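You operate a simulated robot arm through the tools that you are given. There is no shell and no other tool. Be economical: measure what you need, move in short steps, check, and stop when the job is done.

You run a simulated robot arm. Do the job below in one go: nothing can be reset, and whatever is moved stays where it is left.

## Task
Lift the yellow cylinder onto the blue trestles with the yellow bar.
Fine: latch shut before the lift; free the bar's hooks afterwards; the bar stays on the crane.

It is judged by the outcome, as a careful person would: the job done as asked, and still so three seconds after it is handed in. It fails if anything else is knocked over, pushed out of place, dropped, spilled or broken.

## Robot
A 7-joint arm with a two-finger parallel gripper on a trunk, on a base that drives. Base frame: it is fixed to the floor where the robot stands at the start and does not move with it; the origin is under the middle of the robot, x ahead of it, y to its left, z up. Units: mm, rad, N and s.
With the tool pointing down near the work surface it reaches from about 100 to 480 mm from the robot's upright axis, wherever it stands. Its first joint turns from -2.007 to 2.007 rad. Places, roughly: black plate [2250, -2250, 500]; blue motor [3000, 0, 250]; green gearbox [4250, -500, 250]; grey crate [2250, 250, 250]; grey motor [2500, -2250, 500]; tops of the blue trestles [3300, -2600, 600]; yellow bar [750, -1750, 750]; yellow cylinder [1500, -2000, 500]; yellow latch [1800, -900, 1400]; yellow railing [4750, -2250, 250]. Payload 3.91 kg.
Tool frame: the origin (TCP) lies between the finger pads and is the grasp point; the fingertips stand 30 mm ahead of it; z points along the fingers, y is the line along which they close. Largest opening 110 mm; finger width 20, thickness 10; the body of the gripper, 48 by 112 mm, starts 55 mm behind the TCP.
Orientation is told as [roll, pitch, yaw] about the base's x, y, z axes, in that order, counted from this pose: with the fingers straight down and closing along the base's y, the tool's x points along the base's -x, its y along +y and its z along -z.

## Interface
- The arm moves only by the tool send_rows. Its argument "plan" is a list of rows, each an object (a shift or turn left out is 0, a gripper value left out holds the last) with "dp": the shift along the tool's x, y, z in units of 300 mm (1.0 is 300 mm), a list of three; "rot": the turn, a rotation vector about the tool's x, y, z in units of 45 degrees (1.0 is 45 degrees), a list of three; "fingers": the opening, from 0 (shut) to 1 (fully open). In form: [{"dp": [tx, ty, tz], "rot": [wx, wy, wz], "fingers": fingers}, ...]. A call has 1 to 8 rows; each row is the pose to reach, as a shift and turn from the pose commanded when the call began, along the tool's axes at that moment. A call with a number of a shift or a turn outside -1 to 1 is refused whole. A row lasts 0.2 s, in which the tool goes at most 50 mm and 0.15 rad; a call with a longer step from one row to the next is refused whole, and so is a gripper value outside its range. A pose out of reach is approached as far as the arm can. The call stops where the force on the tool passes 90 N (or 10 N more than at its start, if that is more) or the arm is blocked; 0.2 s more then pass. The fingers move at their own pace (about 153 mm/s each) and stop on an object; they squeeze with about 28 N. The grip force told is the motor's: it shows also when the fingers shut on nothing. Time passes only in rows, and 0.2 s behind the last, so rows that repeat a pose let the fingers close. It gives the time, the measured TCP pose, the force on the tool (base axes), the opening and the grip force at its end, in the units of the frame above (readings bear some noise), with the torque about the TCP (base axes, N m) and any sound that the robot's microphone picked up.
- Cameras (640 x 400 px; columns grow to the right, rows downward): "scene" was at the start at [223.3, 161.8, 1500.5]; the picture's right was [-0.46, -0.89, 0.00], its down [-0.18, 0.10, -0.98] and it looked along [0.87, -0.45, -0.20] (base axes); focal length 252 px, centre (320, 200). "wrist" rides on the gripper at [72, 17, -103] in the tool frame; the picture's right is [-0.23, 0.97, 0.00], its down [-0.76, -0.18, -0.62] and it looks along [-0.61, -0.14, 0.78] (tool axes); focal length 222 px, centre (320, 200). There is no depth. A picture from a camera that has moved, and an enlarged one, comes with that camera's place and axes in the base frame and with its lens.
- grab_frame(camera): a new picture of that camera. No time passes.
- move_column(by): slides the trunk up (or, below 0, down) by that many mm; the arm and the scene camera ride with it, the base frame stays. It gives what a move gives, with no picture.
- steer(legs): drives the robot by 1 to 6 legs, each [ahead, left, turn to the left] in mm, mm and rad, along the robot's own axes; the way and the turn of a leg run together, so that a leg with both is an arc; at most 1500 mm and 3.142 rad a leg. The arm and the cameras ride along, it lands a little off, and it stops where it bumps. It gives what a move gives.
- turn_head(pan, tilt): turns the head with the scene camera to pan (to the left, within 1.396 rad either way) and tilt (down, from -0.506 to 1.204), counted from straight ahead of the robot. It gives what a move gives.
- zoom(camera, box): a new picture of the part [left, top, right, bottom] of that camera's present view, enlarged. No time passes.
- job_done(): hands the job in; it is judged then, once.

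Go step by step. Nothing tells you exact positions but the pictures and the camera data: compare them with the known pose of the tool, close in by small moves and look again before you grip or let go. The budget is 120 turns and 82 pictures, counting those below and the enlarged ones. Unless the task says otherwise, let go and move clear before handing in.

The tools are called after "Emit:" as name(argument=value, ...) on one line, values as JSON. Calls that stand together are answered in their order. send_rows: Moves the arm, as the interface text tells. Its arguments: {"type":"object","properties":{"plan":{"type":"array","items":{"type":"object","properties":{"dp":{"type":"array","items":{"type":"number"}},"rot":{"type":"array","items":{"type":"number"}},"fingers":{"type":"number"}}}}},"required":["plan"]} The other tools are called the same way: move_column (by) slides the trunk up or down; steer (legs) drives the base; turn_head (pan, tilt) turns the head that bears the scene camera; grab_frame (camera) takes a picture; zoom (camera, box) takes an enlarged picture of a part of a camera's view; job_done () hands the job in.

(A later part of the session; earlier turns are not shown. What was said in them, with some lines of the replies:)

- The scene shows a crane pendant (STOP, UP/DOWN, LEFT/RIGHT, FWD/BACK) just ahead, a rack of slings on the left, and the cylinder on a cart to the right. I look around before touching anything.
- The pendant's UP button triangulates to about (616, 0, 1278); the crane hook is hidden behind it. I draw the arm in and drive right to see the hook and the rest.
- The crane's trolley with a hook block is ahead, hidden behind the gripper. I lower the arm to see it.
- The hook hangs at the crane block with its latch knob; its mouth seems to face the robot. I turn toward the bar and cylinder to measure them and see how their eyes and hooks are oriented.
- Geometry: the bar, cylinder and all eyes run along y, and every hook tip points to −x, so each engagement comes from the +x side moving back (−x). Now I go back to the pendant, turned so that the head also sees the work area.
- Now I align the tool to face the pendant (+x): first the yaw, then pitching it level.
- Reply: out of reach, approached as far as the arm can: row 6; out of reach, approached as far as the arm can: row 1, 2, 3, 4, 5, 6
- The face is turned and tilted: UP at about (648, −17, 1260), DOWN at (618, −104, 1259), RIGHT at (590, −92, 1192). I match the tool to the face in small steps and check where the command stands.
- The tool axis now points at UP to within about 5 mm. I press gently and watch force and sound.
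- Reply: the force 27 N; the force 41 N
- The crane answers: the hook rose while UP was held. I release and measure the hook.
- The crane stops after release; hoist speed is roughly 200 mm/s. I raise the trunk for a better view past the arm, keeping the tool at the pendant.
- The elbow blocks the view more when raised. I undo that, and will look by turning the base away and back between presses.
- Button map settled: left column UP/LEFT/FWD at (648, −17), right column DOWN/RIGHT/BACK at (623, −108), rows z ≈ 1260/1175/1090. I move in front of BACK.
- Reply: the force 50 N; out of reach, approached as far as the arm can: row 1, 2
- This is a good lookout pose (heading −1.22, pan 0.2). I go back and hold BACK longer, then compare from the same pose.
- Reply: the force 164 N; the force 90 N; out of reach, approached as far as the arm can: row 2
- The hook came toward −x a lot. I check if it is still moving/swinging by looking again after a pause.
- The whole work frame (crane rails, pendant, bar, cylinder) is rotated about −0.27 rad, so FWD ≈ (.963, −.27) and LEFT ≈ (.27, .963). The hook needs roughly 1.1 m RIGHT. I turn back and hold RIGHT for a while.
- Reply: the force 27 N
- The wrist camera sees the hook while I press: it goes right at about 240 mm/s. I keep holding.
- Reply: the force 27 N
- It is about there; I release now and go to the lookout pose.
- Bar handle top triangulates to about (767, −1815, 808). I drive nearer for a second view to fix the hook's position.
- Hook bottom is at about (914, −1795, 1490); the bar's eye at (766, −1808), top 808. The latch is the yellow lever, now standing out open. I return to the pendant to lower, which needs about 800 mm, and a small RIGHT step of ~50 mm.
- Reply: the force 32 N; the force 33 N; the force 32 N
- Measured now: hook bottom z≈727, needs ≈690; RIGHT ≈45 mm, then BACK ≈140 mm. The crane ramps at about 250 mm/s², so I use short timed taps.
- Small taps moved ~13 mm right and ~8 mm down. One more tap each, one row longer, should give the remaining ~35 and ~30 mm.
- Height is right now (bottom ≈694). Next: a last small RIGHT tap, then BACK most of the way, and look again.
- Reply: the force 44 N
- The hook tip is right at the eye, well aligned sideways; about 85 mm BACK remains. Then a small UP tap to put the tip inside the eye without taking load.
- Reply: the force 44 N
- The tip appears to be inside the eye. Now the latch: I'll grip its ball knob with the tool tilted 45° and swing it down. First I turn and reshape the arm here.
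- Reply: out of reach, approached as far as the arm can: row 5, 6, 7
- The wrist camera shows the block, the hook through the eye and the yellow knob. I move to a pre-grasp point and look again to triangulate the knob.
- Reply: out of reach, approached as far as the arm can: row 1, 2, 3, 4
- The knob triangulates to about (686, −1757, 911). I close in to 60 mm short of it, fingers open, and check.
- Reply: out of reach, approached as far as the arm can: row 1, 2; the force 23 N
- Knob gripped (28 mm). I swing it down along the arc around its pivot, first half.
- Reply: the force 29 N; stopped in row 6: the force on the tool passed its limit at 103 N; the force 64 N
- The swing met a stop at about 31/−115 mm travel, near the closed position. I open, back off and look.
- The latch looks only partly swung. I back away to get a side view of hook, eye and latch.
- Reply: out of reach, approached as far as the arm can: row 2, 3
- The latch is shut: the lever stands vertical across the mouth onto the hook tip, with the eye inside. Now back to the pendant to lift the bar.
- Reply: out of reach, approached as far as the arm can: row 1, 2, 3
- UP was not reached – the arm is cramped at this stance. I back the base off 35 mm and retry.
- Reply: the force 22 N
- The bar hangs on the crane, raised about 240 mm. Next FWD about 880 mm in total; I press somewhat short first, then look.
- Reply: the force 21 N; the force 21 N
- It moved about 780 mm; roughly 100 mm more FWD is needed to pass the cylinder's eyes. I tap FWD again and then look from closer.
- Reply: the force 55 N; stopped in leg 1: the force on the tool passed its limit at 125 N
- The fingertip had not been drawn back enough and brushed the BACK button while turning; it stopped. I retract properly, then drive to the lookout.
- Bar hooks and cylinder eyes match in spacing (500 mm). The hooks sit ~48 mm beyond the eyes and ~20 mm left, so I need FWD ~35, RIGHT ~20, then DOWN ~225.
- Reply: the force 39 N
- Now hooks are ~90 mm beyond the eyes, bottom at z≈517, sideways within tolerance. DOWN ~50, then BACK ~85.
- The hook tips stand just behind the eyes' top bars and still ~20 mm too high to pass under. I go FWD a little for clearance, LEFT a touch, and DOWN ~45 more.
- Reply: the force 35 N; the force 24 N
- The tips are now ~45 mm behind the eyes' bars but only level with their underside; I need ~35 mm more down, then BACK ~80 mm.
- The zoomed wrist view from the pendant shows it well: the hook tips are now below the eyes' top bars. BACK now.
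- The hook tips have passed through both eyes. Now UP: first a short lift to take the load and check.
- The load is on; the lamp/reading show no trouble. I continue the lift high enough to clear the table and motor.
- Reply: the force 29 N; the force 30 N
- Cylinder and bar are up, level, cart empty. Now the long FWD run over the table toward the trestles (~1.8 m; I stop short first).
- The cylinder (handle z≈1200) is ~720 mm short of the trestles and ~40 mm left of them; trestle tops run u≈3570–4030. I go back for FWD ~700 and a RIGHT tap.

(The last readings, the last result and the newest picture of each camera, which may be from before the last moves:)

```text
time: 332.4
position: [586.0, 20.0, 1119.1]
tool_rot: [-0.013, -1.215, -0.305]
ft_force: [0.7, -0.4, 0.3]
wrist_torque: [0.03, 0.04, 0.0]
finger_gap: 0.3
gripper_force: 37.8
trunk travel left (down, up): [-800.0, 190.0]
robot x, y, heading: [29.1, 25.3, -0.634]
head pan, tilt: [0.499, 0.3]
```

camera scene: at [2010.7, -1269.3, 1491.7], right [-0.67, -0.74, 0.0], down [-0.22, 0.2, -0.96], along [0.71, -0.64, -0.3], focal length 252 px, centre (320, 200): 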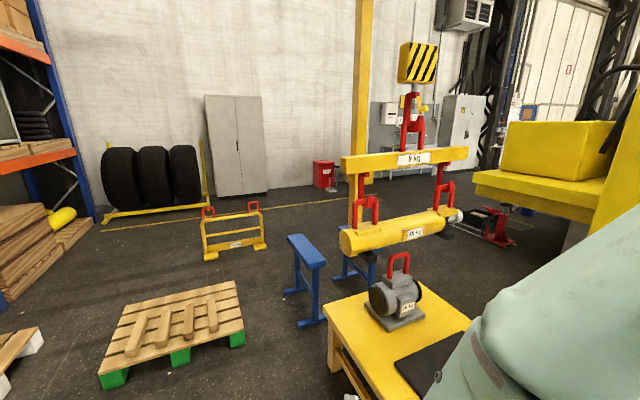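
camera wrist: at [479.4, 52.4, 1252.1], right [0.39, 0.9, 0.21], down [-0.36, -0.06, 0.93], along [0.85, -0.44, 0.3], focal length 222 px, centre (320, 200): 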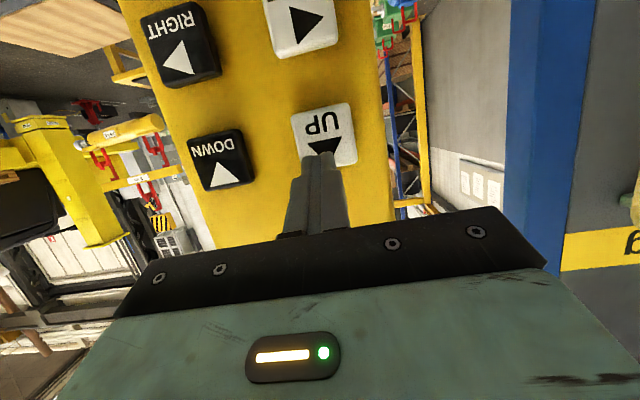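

Emit:
send_rows(plan=[{"dp": [0.016, -0.06, 0.05]}, {"dp": [0.016, -0.06, 0.13]}, {"dp": [0.016, -0.06, 0.17]}, {"dp": [0.016, -0.06, 0.17]}, {"dp": [0.016, -0.06, 0.17]}, {"dp": [0.016, -0.06, 0.17]}, {"dp": [0.016, -0.06, 0.17]}, {"dp": [0.016, -0.06, 0.17]}])

Emit:
send_rows(plan=[{}, {}, {}, {}, {}])

Emit:
send_rows(plan=[{"dp": [0, 0, -0.134]}])

Emit:
send_rows(plan=[{"dp": [-0.09, -0.1, -0.05]}, {"dp": [-0.185, -0.2, -0.09]}, {"dp": [-0.279, -0.303, -0.09]}, {"dp": [-0.279, -0.303, 0.0]}, {"dp": [-0.279, -0.303, 0.038]}, {"dp": [-0.279, -0.303, 0.038]}, {"dp": [-0.279, -0.303, 0.038]}, {"dp": [-0.279, -0.303, -0.1]}])

```text
time: 334.2
position: [623.1, -11.4, 1096.4]
tool_rot: [-0.014, -1.218, -0.304]
ft_force: [-34.0, 6.0, 11.4]
wrist_torque: [-0.1, -0.29, -0.11]
finger_gap: 0.1
gripper_force: 37.9
trunk travel left (down, up): [-800.0, 190.0]
robot x, y, heading: [29.3, 23.4, -0.64]
head pan, tilt: [0.499, 0.3]
```

```text
time: 335.4
position: [622.2, -11.6, 1096.8]
tool_rot: [-0.013, -1.217, -0.304]
ft_force: [-34.6, 11.1, 5.9]
wrist_torque: [-0.04, -0.15, 0.0]
finger_gap: 0.0
gripper_force: 38.2
trunk travel left (down, up): [-800.0, 190.0]
robot x, y, heading: [29.2, 25.3, -0.642]
head pan, tilt: [0.499, 0.3]
```

```text
time: 335.8
position: [590.4, -2.5, 1111.6]
tool_rot: [-0.016, -1.218, -0.31]
ft_force: [0.8, 0.3, -0.3]
wrist_torque: [0.02, 0.0, -0.02]
finger_gap: 0.0
gripper_force: 37.7
trunk travel left (down, up): [-800.0, 190.0]
robot x, y, heading: [31.2, 28.0, -0.639]
head pan, tilt: [0.499, 0.3]
```

```text
time: 337.6
position: [564.5, -87.1, 1200.1]
tool_rot: [-0.015, -1.214, -0.309]
ft_force: [-1.4, -0.7, 0.0]
wrist_torque: [-0.01, 0.01, -0.01]
finger_gap: 0.3
gripper_force: 38.1
trunk travel left (down, up): [-800.0, 190.0]
robot x, y, heading: [30.1, 22.5, -0.636]
head pan, tilt: [0.499, 0.3]
```

I also lower ~180 mm here (still ~100 mm above the trestles), then look.

Emit:
send_rows(plan=[{"dp": [-0.13, 0, -0.06]}, {"dp": [-0.269, -0.001, -0.1]}, {"dp": [-0.269, -0.001, 0.0]}])

Emit:
send_rows(plan=[{"dp": [0, 0, 0.04]}, {"dp": [0, 0, 0.04]}, {"dp": [0, 0, 0.04]}, {"dp": [0, 0, 0.04]}, {"dp": [0, 0, 0.04]}, {"dp": [0, 0, 0.04]}, {"dp": [0, 0, 0.04]}, {"dp": [0, 0, -0.09]}])

Emit:
send_rows(plan=[{"dp": [0, 0, -0.08]}])

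Emit:
steer(legs=[[0, 0, -0.585], [1107, 69, 0], [571, 1122, 0]])

Emit:
zoom(camera="scene", box=[240, 120, 432, 320])

```text
time: 338.4
position: [586.4, -93.0, 1274.7]
tool_rot: [-0.017, -1.215, -0.303]
ft_force: [-2.5, -0.6, -1.4]
wrist_torque: [0.0, 0.03, -0.05]
finger_gap: 0.0
gripper_force: 37.3
trunk travel left (down, up): [-800.0, 190.0]
robot x, y, heading: [30.4, 28.7, -0.639]
head pan, tilt: [0.499, 0.3]
```

```text
time: 340.2
position: [566.5, -87.3, 1282.8]
tool_rot: [-0.013, -1.213, -0.309]
ft_force: [1.5, -0.3, -0.3]
wrist_torque: [0.01, 0.0, -0.06]
finger_gap: 0.2
gripper_force: 37.8
trunk travel left (down, up): [-800.0, 190.0]
robot x, y, heading: [28.5, 25.0, -0.641]
head pan, tilt: [0.499, 0.3]
```

```text
time: 340.6
position: [543.2, -76.7, 1292.4]
tool_rot: [-0.014, -1.214, -0.304]
ft_force: [0.6, -0.5, 0.1]
wrist_torque: [0.02, -0.02, -0.02]
finger_gap: 0.1
gripper_force: 37.6
trunk travel left (down, up): [-800.0, 190.0]
robot x, y, heading: [30.7, 25.5, -0.642]
head pan, tilt: [0.499, 0.3]
```

```text
time: 353.8
position: [2108.3, -1495.2, 1290.9]
tool_rot: [-0.015, -1.215, -0.867]
ft_force: [0.8, -0.5, -0.4]
wrist_torque: [-0.01, 0.01, 0.02]
finger_gap: 0.0
gripper_force: 37.7
trunk travel left (down, up): [-800.0, 190.0]
robot x, y, heading: [1731.3, -1132.9, -1.193]
head pan, tilt: [0.499, 0.3]
```

```text
2.00 times, centred on (336, 220) of scene
camera zoom: at [2041.8, -1252.9, 1491.7], right [-0.65, -0.76, 0.0], down [-0.23, 0.19, -0.96], along [0.73, -0.62, -0.3], focal length 505 px, centre (288, 160)
```

zoom: 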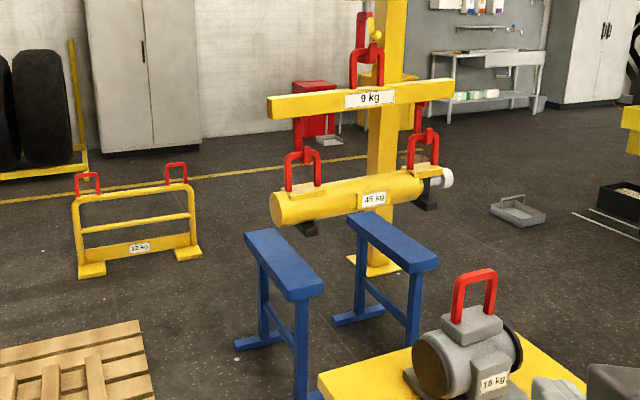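

Cylinder hangs ~170 mm short of the trestles' middle, well aligned sideways, feet ~190 mm above the tops. I tap FWD ~160 and DOWN ~120, then check.

Emit:
steer(legs=[[-555, -1146, 0], [-1107, -69, 0], [0, 0, 0.575]])

```text
time: 357.7
position: [1432.3, -1403.1, 1290.5]
tool_rot: [-0.011, -1.214, -0.822]
ft_force: [-0.2, -0.6, 0.4]
wrist_torque: [0.02, -0.02, 0.03]
finger_gap: 0.0
gripper_force: 37.4
trunk travel left (down, up): [-800.0, 190.0]
robot x, y, heading: [1036.0, -1059.7, -1.154]
head pan, tilt: [0.499, 0.3]
stopped in leg 1: the robot was blocked; the commanded pose is now the measured one
```

The base stopped against something, probably the empty bar stand's foot. I back straight away from it and return by a wider path.

Emit:
steer(legs=[[-200, 0, 0], [-387, -435, 0], [-816, -52, 0]])

Emit:
steer(legs=[[0, 0, 0.51]])

```text
time: 366.1
position: [425.7, -335.5, 1291.2]
tool_rot: [-0.01, -1.215, -0.826]
ft_force: [1.2, 0.6, -0.1]
wrist_torque: [-0.01, -0.04, 0.01]
finger_gap: 0.3
gripper_force: 37.6
trunk travel left (down, up): [-800.0, 190.0]
robot x, y, heading: [33.2, 10.2, -1.162]
head pan, tilt: [0.499, 0.3]
```

```text
time: 368.0
position: [545.6, -93.2, 1291.4]
tool_rot: [-0.011, -1.216, -0.305]
ft_force: [-1.0, 0.1, 0.1]
wrist_torque: [0.04, -0.01, 0.01]
finger_gap: 0.0
gripper_force: 37.2
trunk travel left (down, up): [-800.0, 190.0]
robot x, y, heading: [28.0, 12.2, -0.64]
head pan, tilt: [0.499, 0.3]
```

Emit:
send_rows(plan=[{"dp": [0.12, 0.07, 0.02]}, {"dp": [0.24, 0.15, 0.06]}, {"dp": [0.35, 0.22, 0.11]}, {"dp": [0.46, 0.29, 0.17]}, {"dp": [0.549, 0.343, 0.244]}, {"dp": [0.549, 0.343, 0.335]}])

Emit:
send_rows(plan=[{"dp": [0, 0, 0.042]}, {"dp": [0, 0, 0.042]}, {"dp": [0, 0, 0.042]}, {"dp": [0, 0, 0.042]}, {"dp": [0, 0, 0.042]}, {"dp": [0, 0, 0.042]}, {"dp": [0, 0, 0.042]}, {"dp": [0, 0, -0.09]}])

```text
time: 369.4
position: [611.0, -5.1, 1100.7]
tool_rot: [-0.011, -1.214, -0.303]
ft_force: [0.3, -0.5, -0.1]
wrist_torque: [0.02, 0.04, 0.02]
finger_gap: 0.0
gripper_force: 38.0
trunk travel left (down, up): [-800.0, 190.0]
robot x, y, heading: [28.7, 6.7, -0.64]
head pan, tilt: [0.499, 0.3]
```

```text
time: 371.2
position: [589.5, -0.5, 1109.5]
tool_rot: [-0.015, -1.215, -0.308]
ft_force: [0.8, -0.7, -0.4]
wrist_torque: [-0.06, 0.02, -0.02]
finger_gap: 0.0
gripper_force: 38.0
trunk travel left (down, up): [-800.0, 190.0]
robot x, y, heading: [31.4, 11.9, -0.637]
head pan, tilt: [0.499, 0.3]
```

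Emit:
send_rows(plan=[{"dp": [-0.11, -0.06, -0.07]}, {"dp": [-0.22, -0.12, -0.13]}, {"dp": [-0.33, -0.18, -0.18]}, {"dp": [-0.44, -0.24, -0.21]}, {"dp": [-0.552, -0.295, -0.214]}, {"dp": [-0.552, -0.295, -0.112]}])

Emit:
send_rows(plan=[{"dp": [0, 0, 0.04]}, {"dp": [0, 0, 0.04]}, {"dp": [0, 0, 0.04]}, {"dp": [0, 0, 0.04]}, {"dp": [0, 0, 0.04]}, {"dp": [0, 0, 0.04]}, {"dp": [0, 0, -0.09]}, {"dp": [0, 0, -0.15]}])

Emit:
steer(legs=[[0, 0, -0.58], [900, 50, 0], [690, 1150, 0]])

Emit:
zoom(camera="scene", box=[240, 120, 432, 320])

```text
time: 372.6
position: [585.0, -90.9, 1276.8]
tool_rot: [-0.012, -1.215, -0.305]
ft_force: [-1.6, -0.6, -0.7]
wrist_torque: [0.03, -0.02, 0.0]
finger_gap: 0.1
gripper_force: 38.0
trunk travel left (down, up): [-800.0, 190.0]
robot x, y, heading: [29.5, 11.6, -0.642]
head pan, tilt: [0.499, 0.3]
```

```text
time: 374.4
position: [546.6, -79.3, 1293.0]
tool_rot: [-0.012, -1.215, -0.305]
ft_force: [0.3, -0.4, 0.3]
wrist_torque: [-0.04, 0.01, -0.02]
finger_gap: 0.0
gripper_force: 37.5
trunk travel left (down, up): [-800.0, 190.0]
robot x, y, heading: [30.0, 8.3, -0.641]
head pan, tilt: [0.499, 0.3]
```

```text
time: 387.0
position: [2060.6, -1425.6, 1293.0]
tool_rot: [-0.011, -1.214, -0.892]
ft_force: [0.5, 0.6, -0.4]
wrist_torque: [0.0, 0.0, -0.01]
finger_gap: 0.0
gripper_force: 37.3
trunk travel left (down, up): [-800.0, 190.0]
robot x, y, heading: [1681.4, -1067.7, -1.229]
head pan, tilt: [0.499, 0.3]
```

```text
2.00 times, centred on (336, 220) of scene
camera zoom: at [1988.0, -1193.1, 1491.7], right [-0.66, -0.75, 0.0], down [-0.22, 0.2, -0.96], along [0.71, -0.63, -0.3], focal length 505 px, centre (288, 160)
```

zoom: 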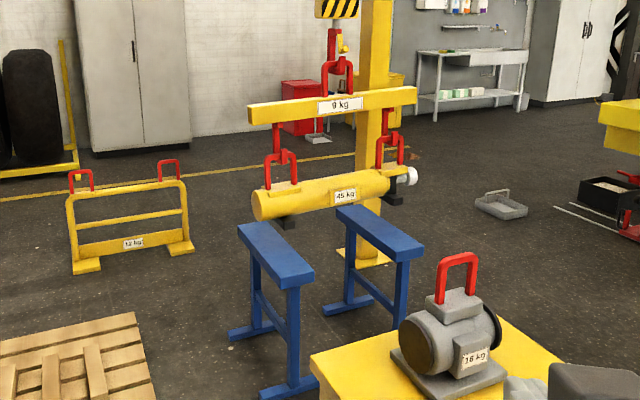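

Well placed: cylinder within ~25 mm of the trestles' middle in both directions, feet ~130 mm above. I lower onto the trestles.

Emit:
steer(legs=[[-690, -1150, 0], [-900, -50, 0]])

Emit:
steer(legs=[[0, 0, 0.585]])

```text
time: 397.9
position: [411.4, -333.2, 1291.8]
tool_rot: [-0.009, -1.214, -0.893]
ft_force: [-0.4, 0.6, 0.1]
wrist_torque: [0.01, -0.02, 0.02]
finger_gap: 0.0
gripper_force: 37.9
trunk travel left (down, up): [-800.0, 190.0]
robot x, y, heading: [32.7, 23.7, -1.226]
head pan, tilt: [0.499, 0.3]
```

```text
time: 399.9
position: [545.7, -67.7, 1293.2]
tool_rot: [-0.011, -1.216, -0.313]
ft_force: [-0.3, -0.2, 0.1]
wrist_torque: [0.01, 0.03, -0.03]
finger_gap: 0.0
gripper_force: 38.3
trunk travel left (down, up): [-800.0, 190.0]
robot x, y, heading: [32.8, 28.4, -0.648]
head pan, tilt: [0.499, 0.3]
```

Emit:
send_rows(plan=[{"dp": [-0.004, -0.033, 0.08]}, {"dp": [-0.004, -0.033, 0.165]}])

Emit:
send_rows(plan=[{"dp": [0, 0, 0.04]}, {"dp": [0, 0, 0.04]}, {"dp": [0, 0, 0.04]}, {"dp": [0, 0, 0.04]}, {"dp": [0, 0, 0.04]}, {"dp": [0, 0, 0.04]}, {"dp": [0, 0, 0.04]}, {"dp": [0, 0, -0.02]}])

Emit:
send_rows(plan=[{"dp": [0, 0, 0.02]}, {"dp": [0, 0, 0.06]}, {"dp": [0, 0, 0.06]}, {"dp": [0, 0, 0.06]}, {"dp": [0, 0, 0.06]}, {"dp": [0, 0, -0.06]}, {"dp": [0, 0, -0.13]}])

Emit:
steer(legs=[[0, 0, -0.58], [900, 50, 0], [690, 1150, 0]])

Emit:
zoom(camera="scene", box=[264, 150, 392, 250])

```text
time: 400.5
position: [586.5, -91.1, 1276.3]
tool_rot: [-0.013, -1.216, -0.316]
ft_force: [-2.4, 0.4, -0.8]
wrist_torque: [0.01, 0.03, 0.0]
finger_gap: 0.0
gripper_force: 37.9
trunk travel left (down, up): [-800.0, 190.0]
robot x, y, heading: [29.8, 23.5, -0.647]
head pan, tilt: [0.499, 0.3]
```

```text
time: 402.3
position: [581.7, -90.5, 1277.6]
tool_rot: [-0.01, -1.214, -0.316]
ft_force: [0.1, -0.4, -0.9]
wrist_torque: [0.0, 0.0, 0.03]
finger_gap: 0.0
gripper_force: 37.9
trunk travel left (down, up): [-800.0, 190.0]
robot x, y, heading: [28.9, 24.5, -0.644]
head pan, tilt: [0.499, 0.3]
```

```text
time: 403.9
position: [549.2, -79.3, 1292.5]
tool_rot: [-0.012, -1.215, -0.315]
ft_force: [0.6, 0.4, -0.3]
wrist_torque: [-0.01, -0.01, -0.02]
finger_gap: 0.1
gripper_force: 37.9
trunk travel left (down, up): [-800.0, 190.0]
robot x, y, heading: [29.9, 24.0, -0.645]
head pan, tilt: [0.499, 0.3]
```

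```text
time: 416.6
position: [2037.6, -1488.2, 1293.5]
tool_rot: [-0.012, -1.215, -0.915]
ft_force: [0.1, 0.5, 0.6]
wrist_torque: [0.03, 0.01, -0.01]
finger_gap: 0.0
gripper_force: 37.5
trunk travel left (down, up): [-800.0, 190.0]
robot x, y, heading: [1670.1, -1110.8, -1.247]
head pan, tilt: [0.499, 0.3]
```

```text
4.00 times, centred on (328, 200) of scene
camera zoom: at [1977.6, -1241.4, 1491.7], right [-0.68, -0.73, 0.0], down [-0.22, 0.2, -0.96], along [0.7, -0.65, -0.3], focal length 1009 px, centre (288, 200)
```

zoom: 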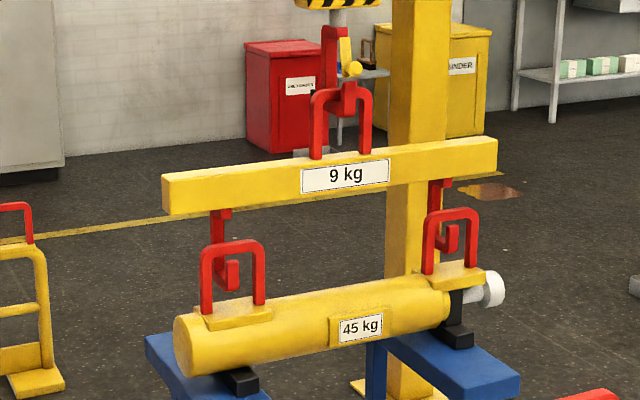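

The cylinder rests on both trestles with its hooks slack. I need ~20 mm more DOWN, then FWD ~90 to slide the tips out of the eyes.

Emit:
steer(legs=[[-690, -1150, 0], [-900, -50, 0]])

Emit:
steer(legs=[[0, 0, 0.6]])

```text
time: 427.6
position: [382.8, -377.9, 1293.2]
tool_rot: [-0.012, -1.214, -0.884]
ft_force: [0.0, -0.2, 0.2]
wrist_torque: [-0.02, -0.03, -0.01]
finger_gap: 0.0
gripper_force: 37.6
trunk travel left (down, up): [-800.0, 190.0]
robot x, y, heading: [7.3, -12.2, -1.217]
head pan, tilt: [0.499, 0.3]
```

```text
time: 429.6
position: [524.3, -103.2, 1292.9]
tool_rot: [-0.013, -1.215, -0.288]
ft_force: [-0.3, -0.9, -0.4]
wrist_torque: [0.0, -0.02, 0.02]
finger_gap: 0.0
gripper_force: 38.2
trunk travel left (down, up): [-800.0, 190.0]
robot x, y, heading: [6.1, -9.2, -0.623]
head pan, tilt: [0.499, 0.3]
```

Emit:
send_rows(plan=[{"dp": [-0.017, 0.095, 0.1]}, {"dp": [-0.017, 0.095, 0.195]}, {"dp": [-0.017, 0.095, 0.235]}, {"dp": [-0.017, 0.095, 0.235]}, {"dp": [-0.017, 0.095, 0.235]}, {"dp": [-0.017, 0.095, 0.09]}])

Emit:
send_rows(plan=[{"dp": [0.12, 0.06, 0.0]}, {"dp": [0.24, 0.13, 0.04]}, {"dp": [0.35, 0.19, 0.09]}, {"dp": [0.46, 0.25, 0.15]}, {"dp": [0.549, 0.298, 0.206]}, {"dp": [0.549, 0.298, 0.31]}])

Emit:
send_rows(plan=[{"dp": [0, 0, 0.041]}, {"dp": [0, 0, 0.041]}, {"dp": [0, 0, 0.041]}, {"dp": [0, 0, 0.041]}, {"dp": [0, 0, 0.041]}, {"dp": [0, 0, 0.041]}, {"dp": [0, 0, -0.1]}, {"dp": [0, 0, -0.17]}])

Emit:
steer(legs=[[0, 0, -0.61], [930, 40, 0], [690, 1150, 0]])

Emit:
zoom(camera="scene", box=[264, 150, 392, 250])

```text
time: 431.0
position: [559.7, -84.4, 1285.6]
tool_rot: [-0.012, -1.214, -0.289]
ft_force: [-0.2, -0.8, -0.5]
wrist_torque: [-0.04, 0.02, -0.01]
finger_gap: 0.0
gripper_force: 37.7
trunk travel left (down, up): [-800.0, 190.0]
robot x, y, heading: [8.4, -14.5, -0.63]
head pan, tilt: [0.499, 0.3]
```

```text
time: 432.4
position: [613.7, -7.4, 1100.8]
tool_rot: [-0.011, -1.214, -0.287]
ft_force: [-1.5, -0.2, -0.6]
wrist_torque: [0.02, -0.02, 0.0]
finger_gap: 0.1
gripper_force: 37.8
trunk travel left (down, up): [-800.0, 190.0]
robot x, y, heading: [5.2, -10.0, -0.622]
head pan, tilt: [0.499, 0.3]
```

```text
time: 434.2
position: [566.8, 5.2, 1117.0]
tool_rot: [-0.012, -1.216, -0.289]
ft_force: [0.4, 0.4, -0.5]
wrist_torque: [0.01, 0.01, 0.02]
finger_gap: 0.3
gripper_force: 38.0
trunk travel left (down, up): [-800.0, 190.0]
robot x, y, heading: [8.2, -11.8, -0.624]
head pan, tilt: [0.499, 0.3]
```

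```text
time: 447.0
position: [2103.0, -1474.3, 1118.9]
tool_rot: [-0.012, -1.215, -0.915]
ft_force: [0.4, -0.3, -0.1]
wrist_torque: [-0.04, 0.0, 0.02]
finger_gap: 0.1
gripper_force: 37.3
trunk travel left (down, up): [-800.0, 190.0]
robot x, y, heading: [1635.2, -1159.7, -1.246]
head pan, tilt: [0.499, 0.3]
```

```text
4.00 times, centred on (328, 200) of scene
camera zoom: at [1943.1, -1292.5, 1491.7], right [-0.68, -0.73, 0.0], down [-0.22, 0.2, -0.96], along [0.7, -0.65, -0.3], focal length 1009 px, centre (288, 200)
```

zoom: 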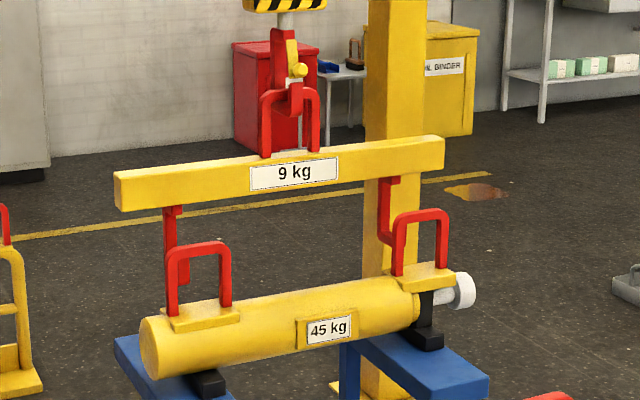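

The tips have slid back out but with little margin; I add another FWD tap (~60 mm) and then raise the bar clear.

Emit:
steer(legs=[[-690, -1150, 0], [-900, -20, 0]])

Emit:
steer(legs=[[0, 0, 0.61]])

```text
time: 458.2
position: [463.8, -352.5, 1118.4]
tool_rot: [-0.013, -1.214, -0.911]
ft_force: [-0.1, 0.7, 0.3]
wrist_torque: [0.0, 0.0, -0.02]
finger_gap: 0.0
gripper_force: 37.8
trunk travel left (down, up): [-800.0, 190.0]
robot x, y, heading: [-5.1, -36.7, -1.246]
head pan, tilt: [0.499, 0.3]
```

```text
time: 460.2
position: [558.6, -26.8, 1118.6]
tool_rot: [-0.012, -1.215, -0.302]
ft_force: [-0.8, -0.2, -0.1]
wrist_torque: [0.0, 0.01, -0.01]
finger_gap: 0.1
gripper_force: 37.6
trunk travel left (down, up): [-800.0, 190.0]
robot x, y, heading: [-5.9, -39.0, -0.635]
head pan, tilt: [0.499, 0.3]
```

Emit:
send_rows(plan=[{"dp": [0, 0.116, 0.06]}, {"dp": [0, 0.116, 0.165]}, {"dp": [0, 0.116, 0.206]}, {"dp": [0, 0.116, 0.206]}, {"dp": [0, 0.116, 0.206]}, {"dp": [0, 0.116, 0.206]}, {"dp": [0, 0.116, 0.206]}, {"dp": [0, 0.116, 0.065]}])

Emit:
send_rows(plan=[{"dp": [-0.13, 0, -0.08]}, {"dp": [-0.27, -0.001, -0.14]}, {"dp": [-0.4, -0.002, -0.18]}, {"dp": [-0.534, -0.003, -0.2]}, {"dp": [-0.534, -0.003, -0.1]}])

```text
time: 462.1
position: [589.8, -2.1, 1109.0]
tool_rot: [-0.015, -1.215, -0.3]
ft_force: [0.6, 0.1, -0.6]
wrist_torque: [0.03, 0.0, -0.02]
finger_gap: 0.0
gripper_force: 38.1
trunk travel left (down, up): [-800.0, 190.0]
robot x, y, heading: [-1.6, -39.9, -0.633]
head pan, tilt: [0.499, 0.3]
```

```text
time: 463.2
position: [613.7, -6.8, 1272.6]
tool_rot: [-0.012, -1.214, -0.301]
ft_force: [-2.5, -0.5, -0.8]
wrist_torque: [0.0, 0.02, -0.03]
finger_gap: 0.1
gripper_force: 37.8
trunk travel left (down, up): [-800.0, 190.0]
robot x, y, heading: [-6.4, -41.4, -0.637]
head pan, tilt: [0.499, 0.3]
```

Before raising, I verify from the lookout that the tips are clear of the eyes.

Emit:
send_rows(plan=[{"dp": [0, 0, -0.12]}, {"dp": [0, 0, -0.2]}])

Emit:
steer(legs=[[0, 0, -0.6], [900, 80, 0], [690, 1150, 0]])

Emit:
zoom(camera="scene", box=[264, 170, 376, 240])

```text
time: 464.1
position: [580.0, -21.4, 1284.2]
tool_rot: [-0.075, -1.216, -0.312]
ft_force: [-0.6, 0.5, 0.2]
wrist_torque: [-0.01, 0.0, -0.04]
finger_gap: 0.0
gripper_force: 37.9
trunk travel left (down, up): [-800.0, 190.0]
robot x, y, heading: [-2.4, -37.8, -0.633]
head pan, tilt: [0.499, 0.3]
stopped in row 2: the arm was blocked; the commanded pose is now the measured one
```

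```text
time: 476.8
position: [2194.5, -1398.3, 1285.2]
tool_rot: [-0.067, -1.217, -0.89]
ft_force: [-0.9, 0.4, 0.4]
wrist_torque: [0.01, 0.0, 0.0]
finger_gap: 0.0
gripper_force: 37.8
trunk travel left (down, up): [-800.0, 190.0]
robot x, y, heading: [1692.4, -1098.6, -1.2]
head pan, tilt: [0.499, 0.3]
```

```text
5.71 times, centred on (320, 205) of scene
camera zoom: at [2007.1, -1217.6, 1493.4], right [-0.65, -0.76, 0.0], down [-0.21, 0.18, -0.96], along [0.73, -0.63, -0.28], focal length 1442 px, centre (320, 171)
```

zoom: 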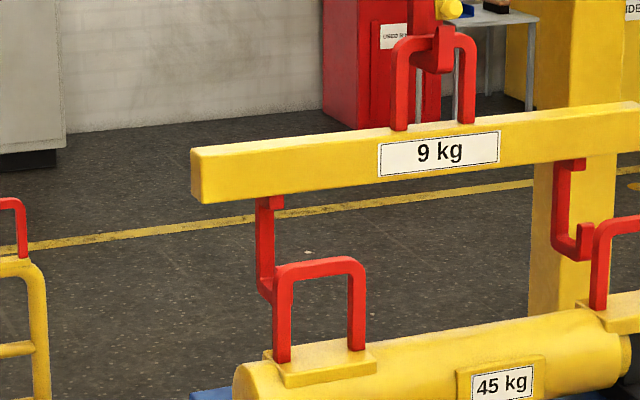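

Both tips are now well clear behind the eyes, the cylinder sits on the trestles. I return and raise the bar.

Emit:
steer(legs=[[-682, -1067, 0], [-965, -81, 0]])

Emit:
steer(legs=[[0, 0, 0.57]])

```text
time: 487.8
position: [521.8, -292.2, 1285.8]
tool_rot: [-0.068, -1.217, -0.9]
ft_force: [0.7, -0.1, 0.0]
wrist_torque: [-0.01, 0.01, 0.0]
finger_gap: 0.0
gripper_force: 37.2
trunk travel left (down, up): [-800.0, 190.0]
robot x, y, heading: [25.8, 14.0, -1.219]
head pan, tilt: [0.499, 0.3]
```

```text
time: 489.3
position: [588.1, -145.1, 1285.1]
tool_rot: [-0.121, -1.224, -0.597]
ft_force: [-19.2, -5.5, 5.9]
wrist_torque: [-0.04, -0.16, -0.29]
finger_gap: 0.1
gripper_force: 37.5
trunk travel left (down, up): [-800.0, 190.0]
robot x, y, heading: [28.3, 7.4, -0.884]
head pan, tilt: [0.499, 0.3]
stopped in leg 1: the force on the tool passed its limit at 120 N (the readings are from after the stop); the commanded pose is now the measured one
```

The fingertip touched the pendant's edge while turning in. I turn back a bit, back the base off, and turn in again.

Emit:
steer(legs=[[0, 0, -0.25]])

Emit:
steer(legs=[[-70, -20, 0], [0, 0, 0.5]])

```text
time: 490.5
position: [536.0, -273.2, 1283.7]
tool_rot: [-0.125, -1.226, -0.834]
ft_force: [0.5, 1.1, -0.7]
wrist_torque: [-0.01, 0.02, -0.01]
finger_gap: 0.0
gripper_force: 37.8
trunk travel left (down, up): [-800.0, 190.0]
robot x, y, heading: [24.3, 9.6, -1.124]
head pan, tilt: [0.499, 0.3]
```

```text
time: 493.0
position: [562.6, 62.0, 1283.9]
tool_rot: [-0.124, -1.225, -0.336]
ft_force: [-0.5, 0.3, 0.6]
wrist_torque: [0.03, 0.01, 0.02]
finger_gap: 0.0
gripper_force: 37.6
trunk travel left (down, up): [-800.0, 190.0]
robot x, y, heading: [-23.6, 63.2, -0.624]
head pan, tilt: [0.499, 0.3]
```

Emit:
send_rows(plan=[{"dp": [-0.042, -0.117, 0.08]}, {"dp": [-0.042, -0.117, 0.18]}, {"dp": [-0.042, -0.117, 0.26]}])

```text
time: 493.8
position: [615.1, -4.9, 1269.9]
tool_rot: [-0.125, -1.222, -0.335]
ft_force: [-3.4, 0.7, -0.3]
wrist_torque: [0.03, 0.0, -0.02]
finger_gap: 0.0
gripper_force: 38.0
trunk travel left (down, up): [-800.0, 190.0]
robot x, y, heading: [-22.0, 69.0, -0.622]
head pan, tilt: [0.499, 0.3]
```

Emit:
send_rows(plan=[{"dp": [0, 0, 0.033]}, {"dp": [0, 0, 0.033]}, {"dp": [0, 0, 0.033]}, {"dp": [0, 0, 0.033]}, {"dp": [0, 0, 0.033]}, {"dp": [0, 0, 0.033]}, {"dp": [0, 0, 0.033]}, {"dp": [0, 0, 0.033]}])

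Emit:
send_rows(plan=[{"dp": [0, 0, -0.1]}, {"dp": [0, 0, -0.2]}, {"dp": [0, 0, -0.25]}])

Emit:
steer(legs=[[-60, 0, 0], [0, 0, -0.6], [950, -30, 0], [600, 1050, 0]])

Emit:
grab_frame(camera="scene")

```text
time: 495.6
position: [622.8, -8.0, 1269.2]
tool_rot: [-0.123, -1.222, -0.334]
ft_force: [-23.6, 14.8, 8.1]
wrist_torque: [-0.04, -0.18, 0.18]
finger_gap: 0.1
gripper_force: 37.7
trunk travel left (down, up): [-800.0, 190.0]
robot x, y, heading: [-25.9, 66.5, -0.632]
head pan, tilt: [0.499, 0.3]
```

```text
time: 496.4
position: [562.5, 21.8, 1294.3]
tool_rot: [-0.125, -1.223, -0.335]
ft_force: [-0.2, 0.0, 0.4]
wrist_torque: [0.04, 0.0, -0.01]
finger_gap: 0.1
gripper_force: 37.3
trunk travel left (down, up): [-800.0, 190.0]
robot x, y, heading: [-19.9, 70.1, -0.625]
head pan, tilt: [0.499, 0.3]
```

```text
time: 509.3
position: [1878.5, -1376.5, 1295.3]
tool_rot: [-0.126, -1.225, -0.944]
ft_force: [0.3, 0.4, -0.2]
wrist_torque: [-0.01, 0.03, -0.01]
finger_gap: 0.3
gripper_force: 37.5
trunk travel left (down, up): [-800.0, 190.0]
robot x, y, heading: [1423.0, -1001.5, -1.236]
head pan, tilt: [0.499, 0.3]
```

```text
0 pictures are left
camera scene: at [1733.6, -1133.2, 1491.7], right [-0.67, -0.74, 0.0], down [-0.22, 0.2, -0.96], along [0.71, -0.64, -0.3], focal length 252 px, centre (320, 200)
```

scene: 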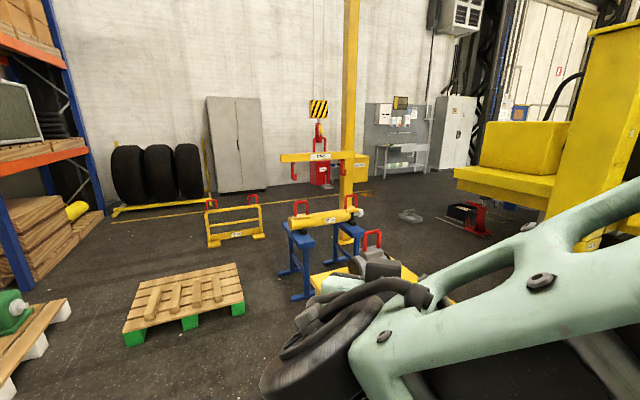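

The cylinder lies on both blue trestles, and the bar hangs free above it on the crane with its hooks clear. The arm is clear too, so I hand in.

Emit:
job_done()

```text
The job is handed in.
```

I lifted the yellow cylinder onto the blue trestles with the yellow bar. The crane latch was shut before the lift, and the bar's hooks are now free. The bar is still hanging on the crane, clear of the cylinder.

Three things happened along the way:
- **Base:** it bumped something once, probably a foot of the empty bar stand. I had no picture left to check whether the stand moved.
- **Pendant:** a fingertip brushed it twice while I was turning. It kept working afterwards.
- **Cart:** on the first try at hooking up, the bar's hook tips may have pressed lightly against the cylinder's eyes while it was still on the cart.
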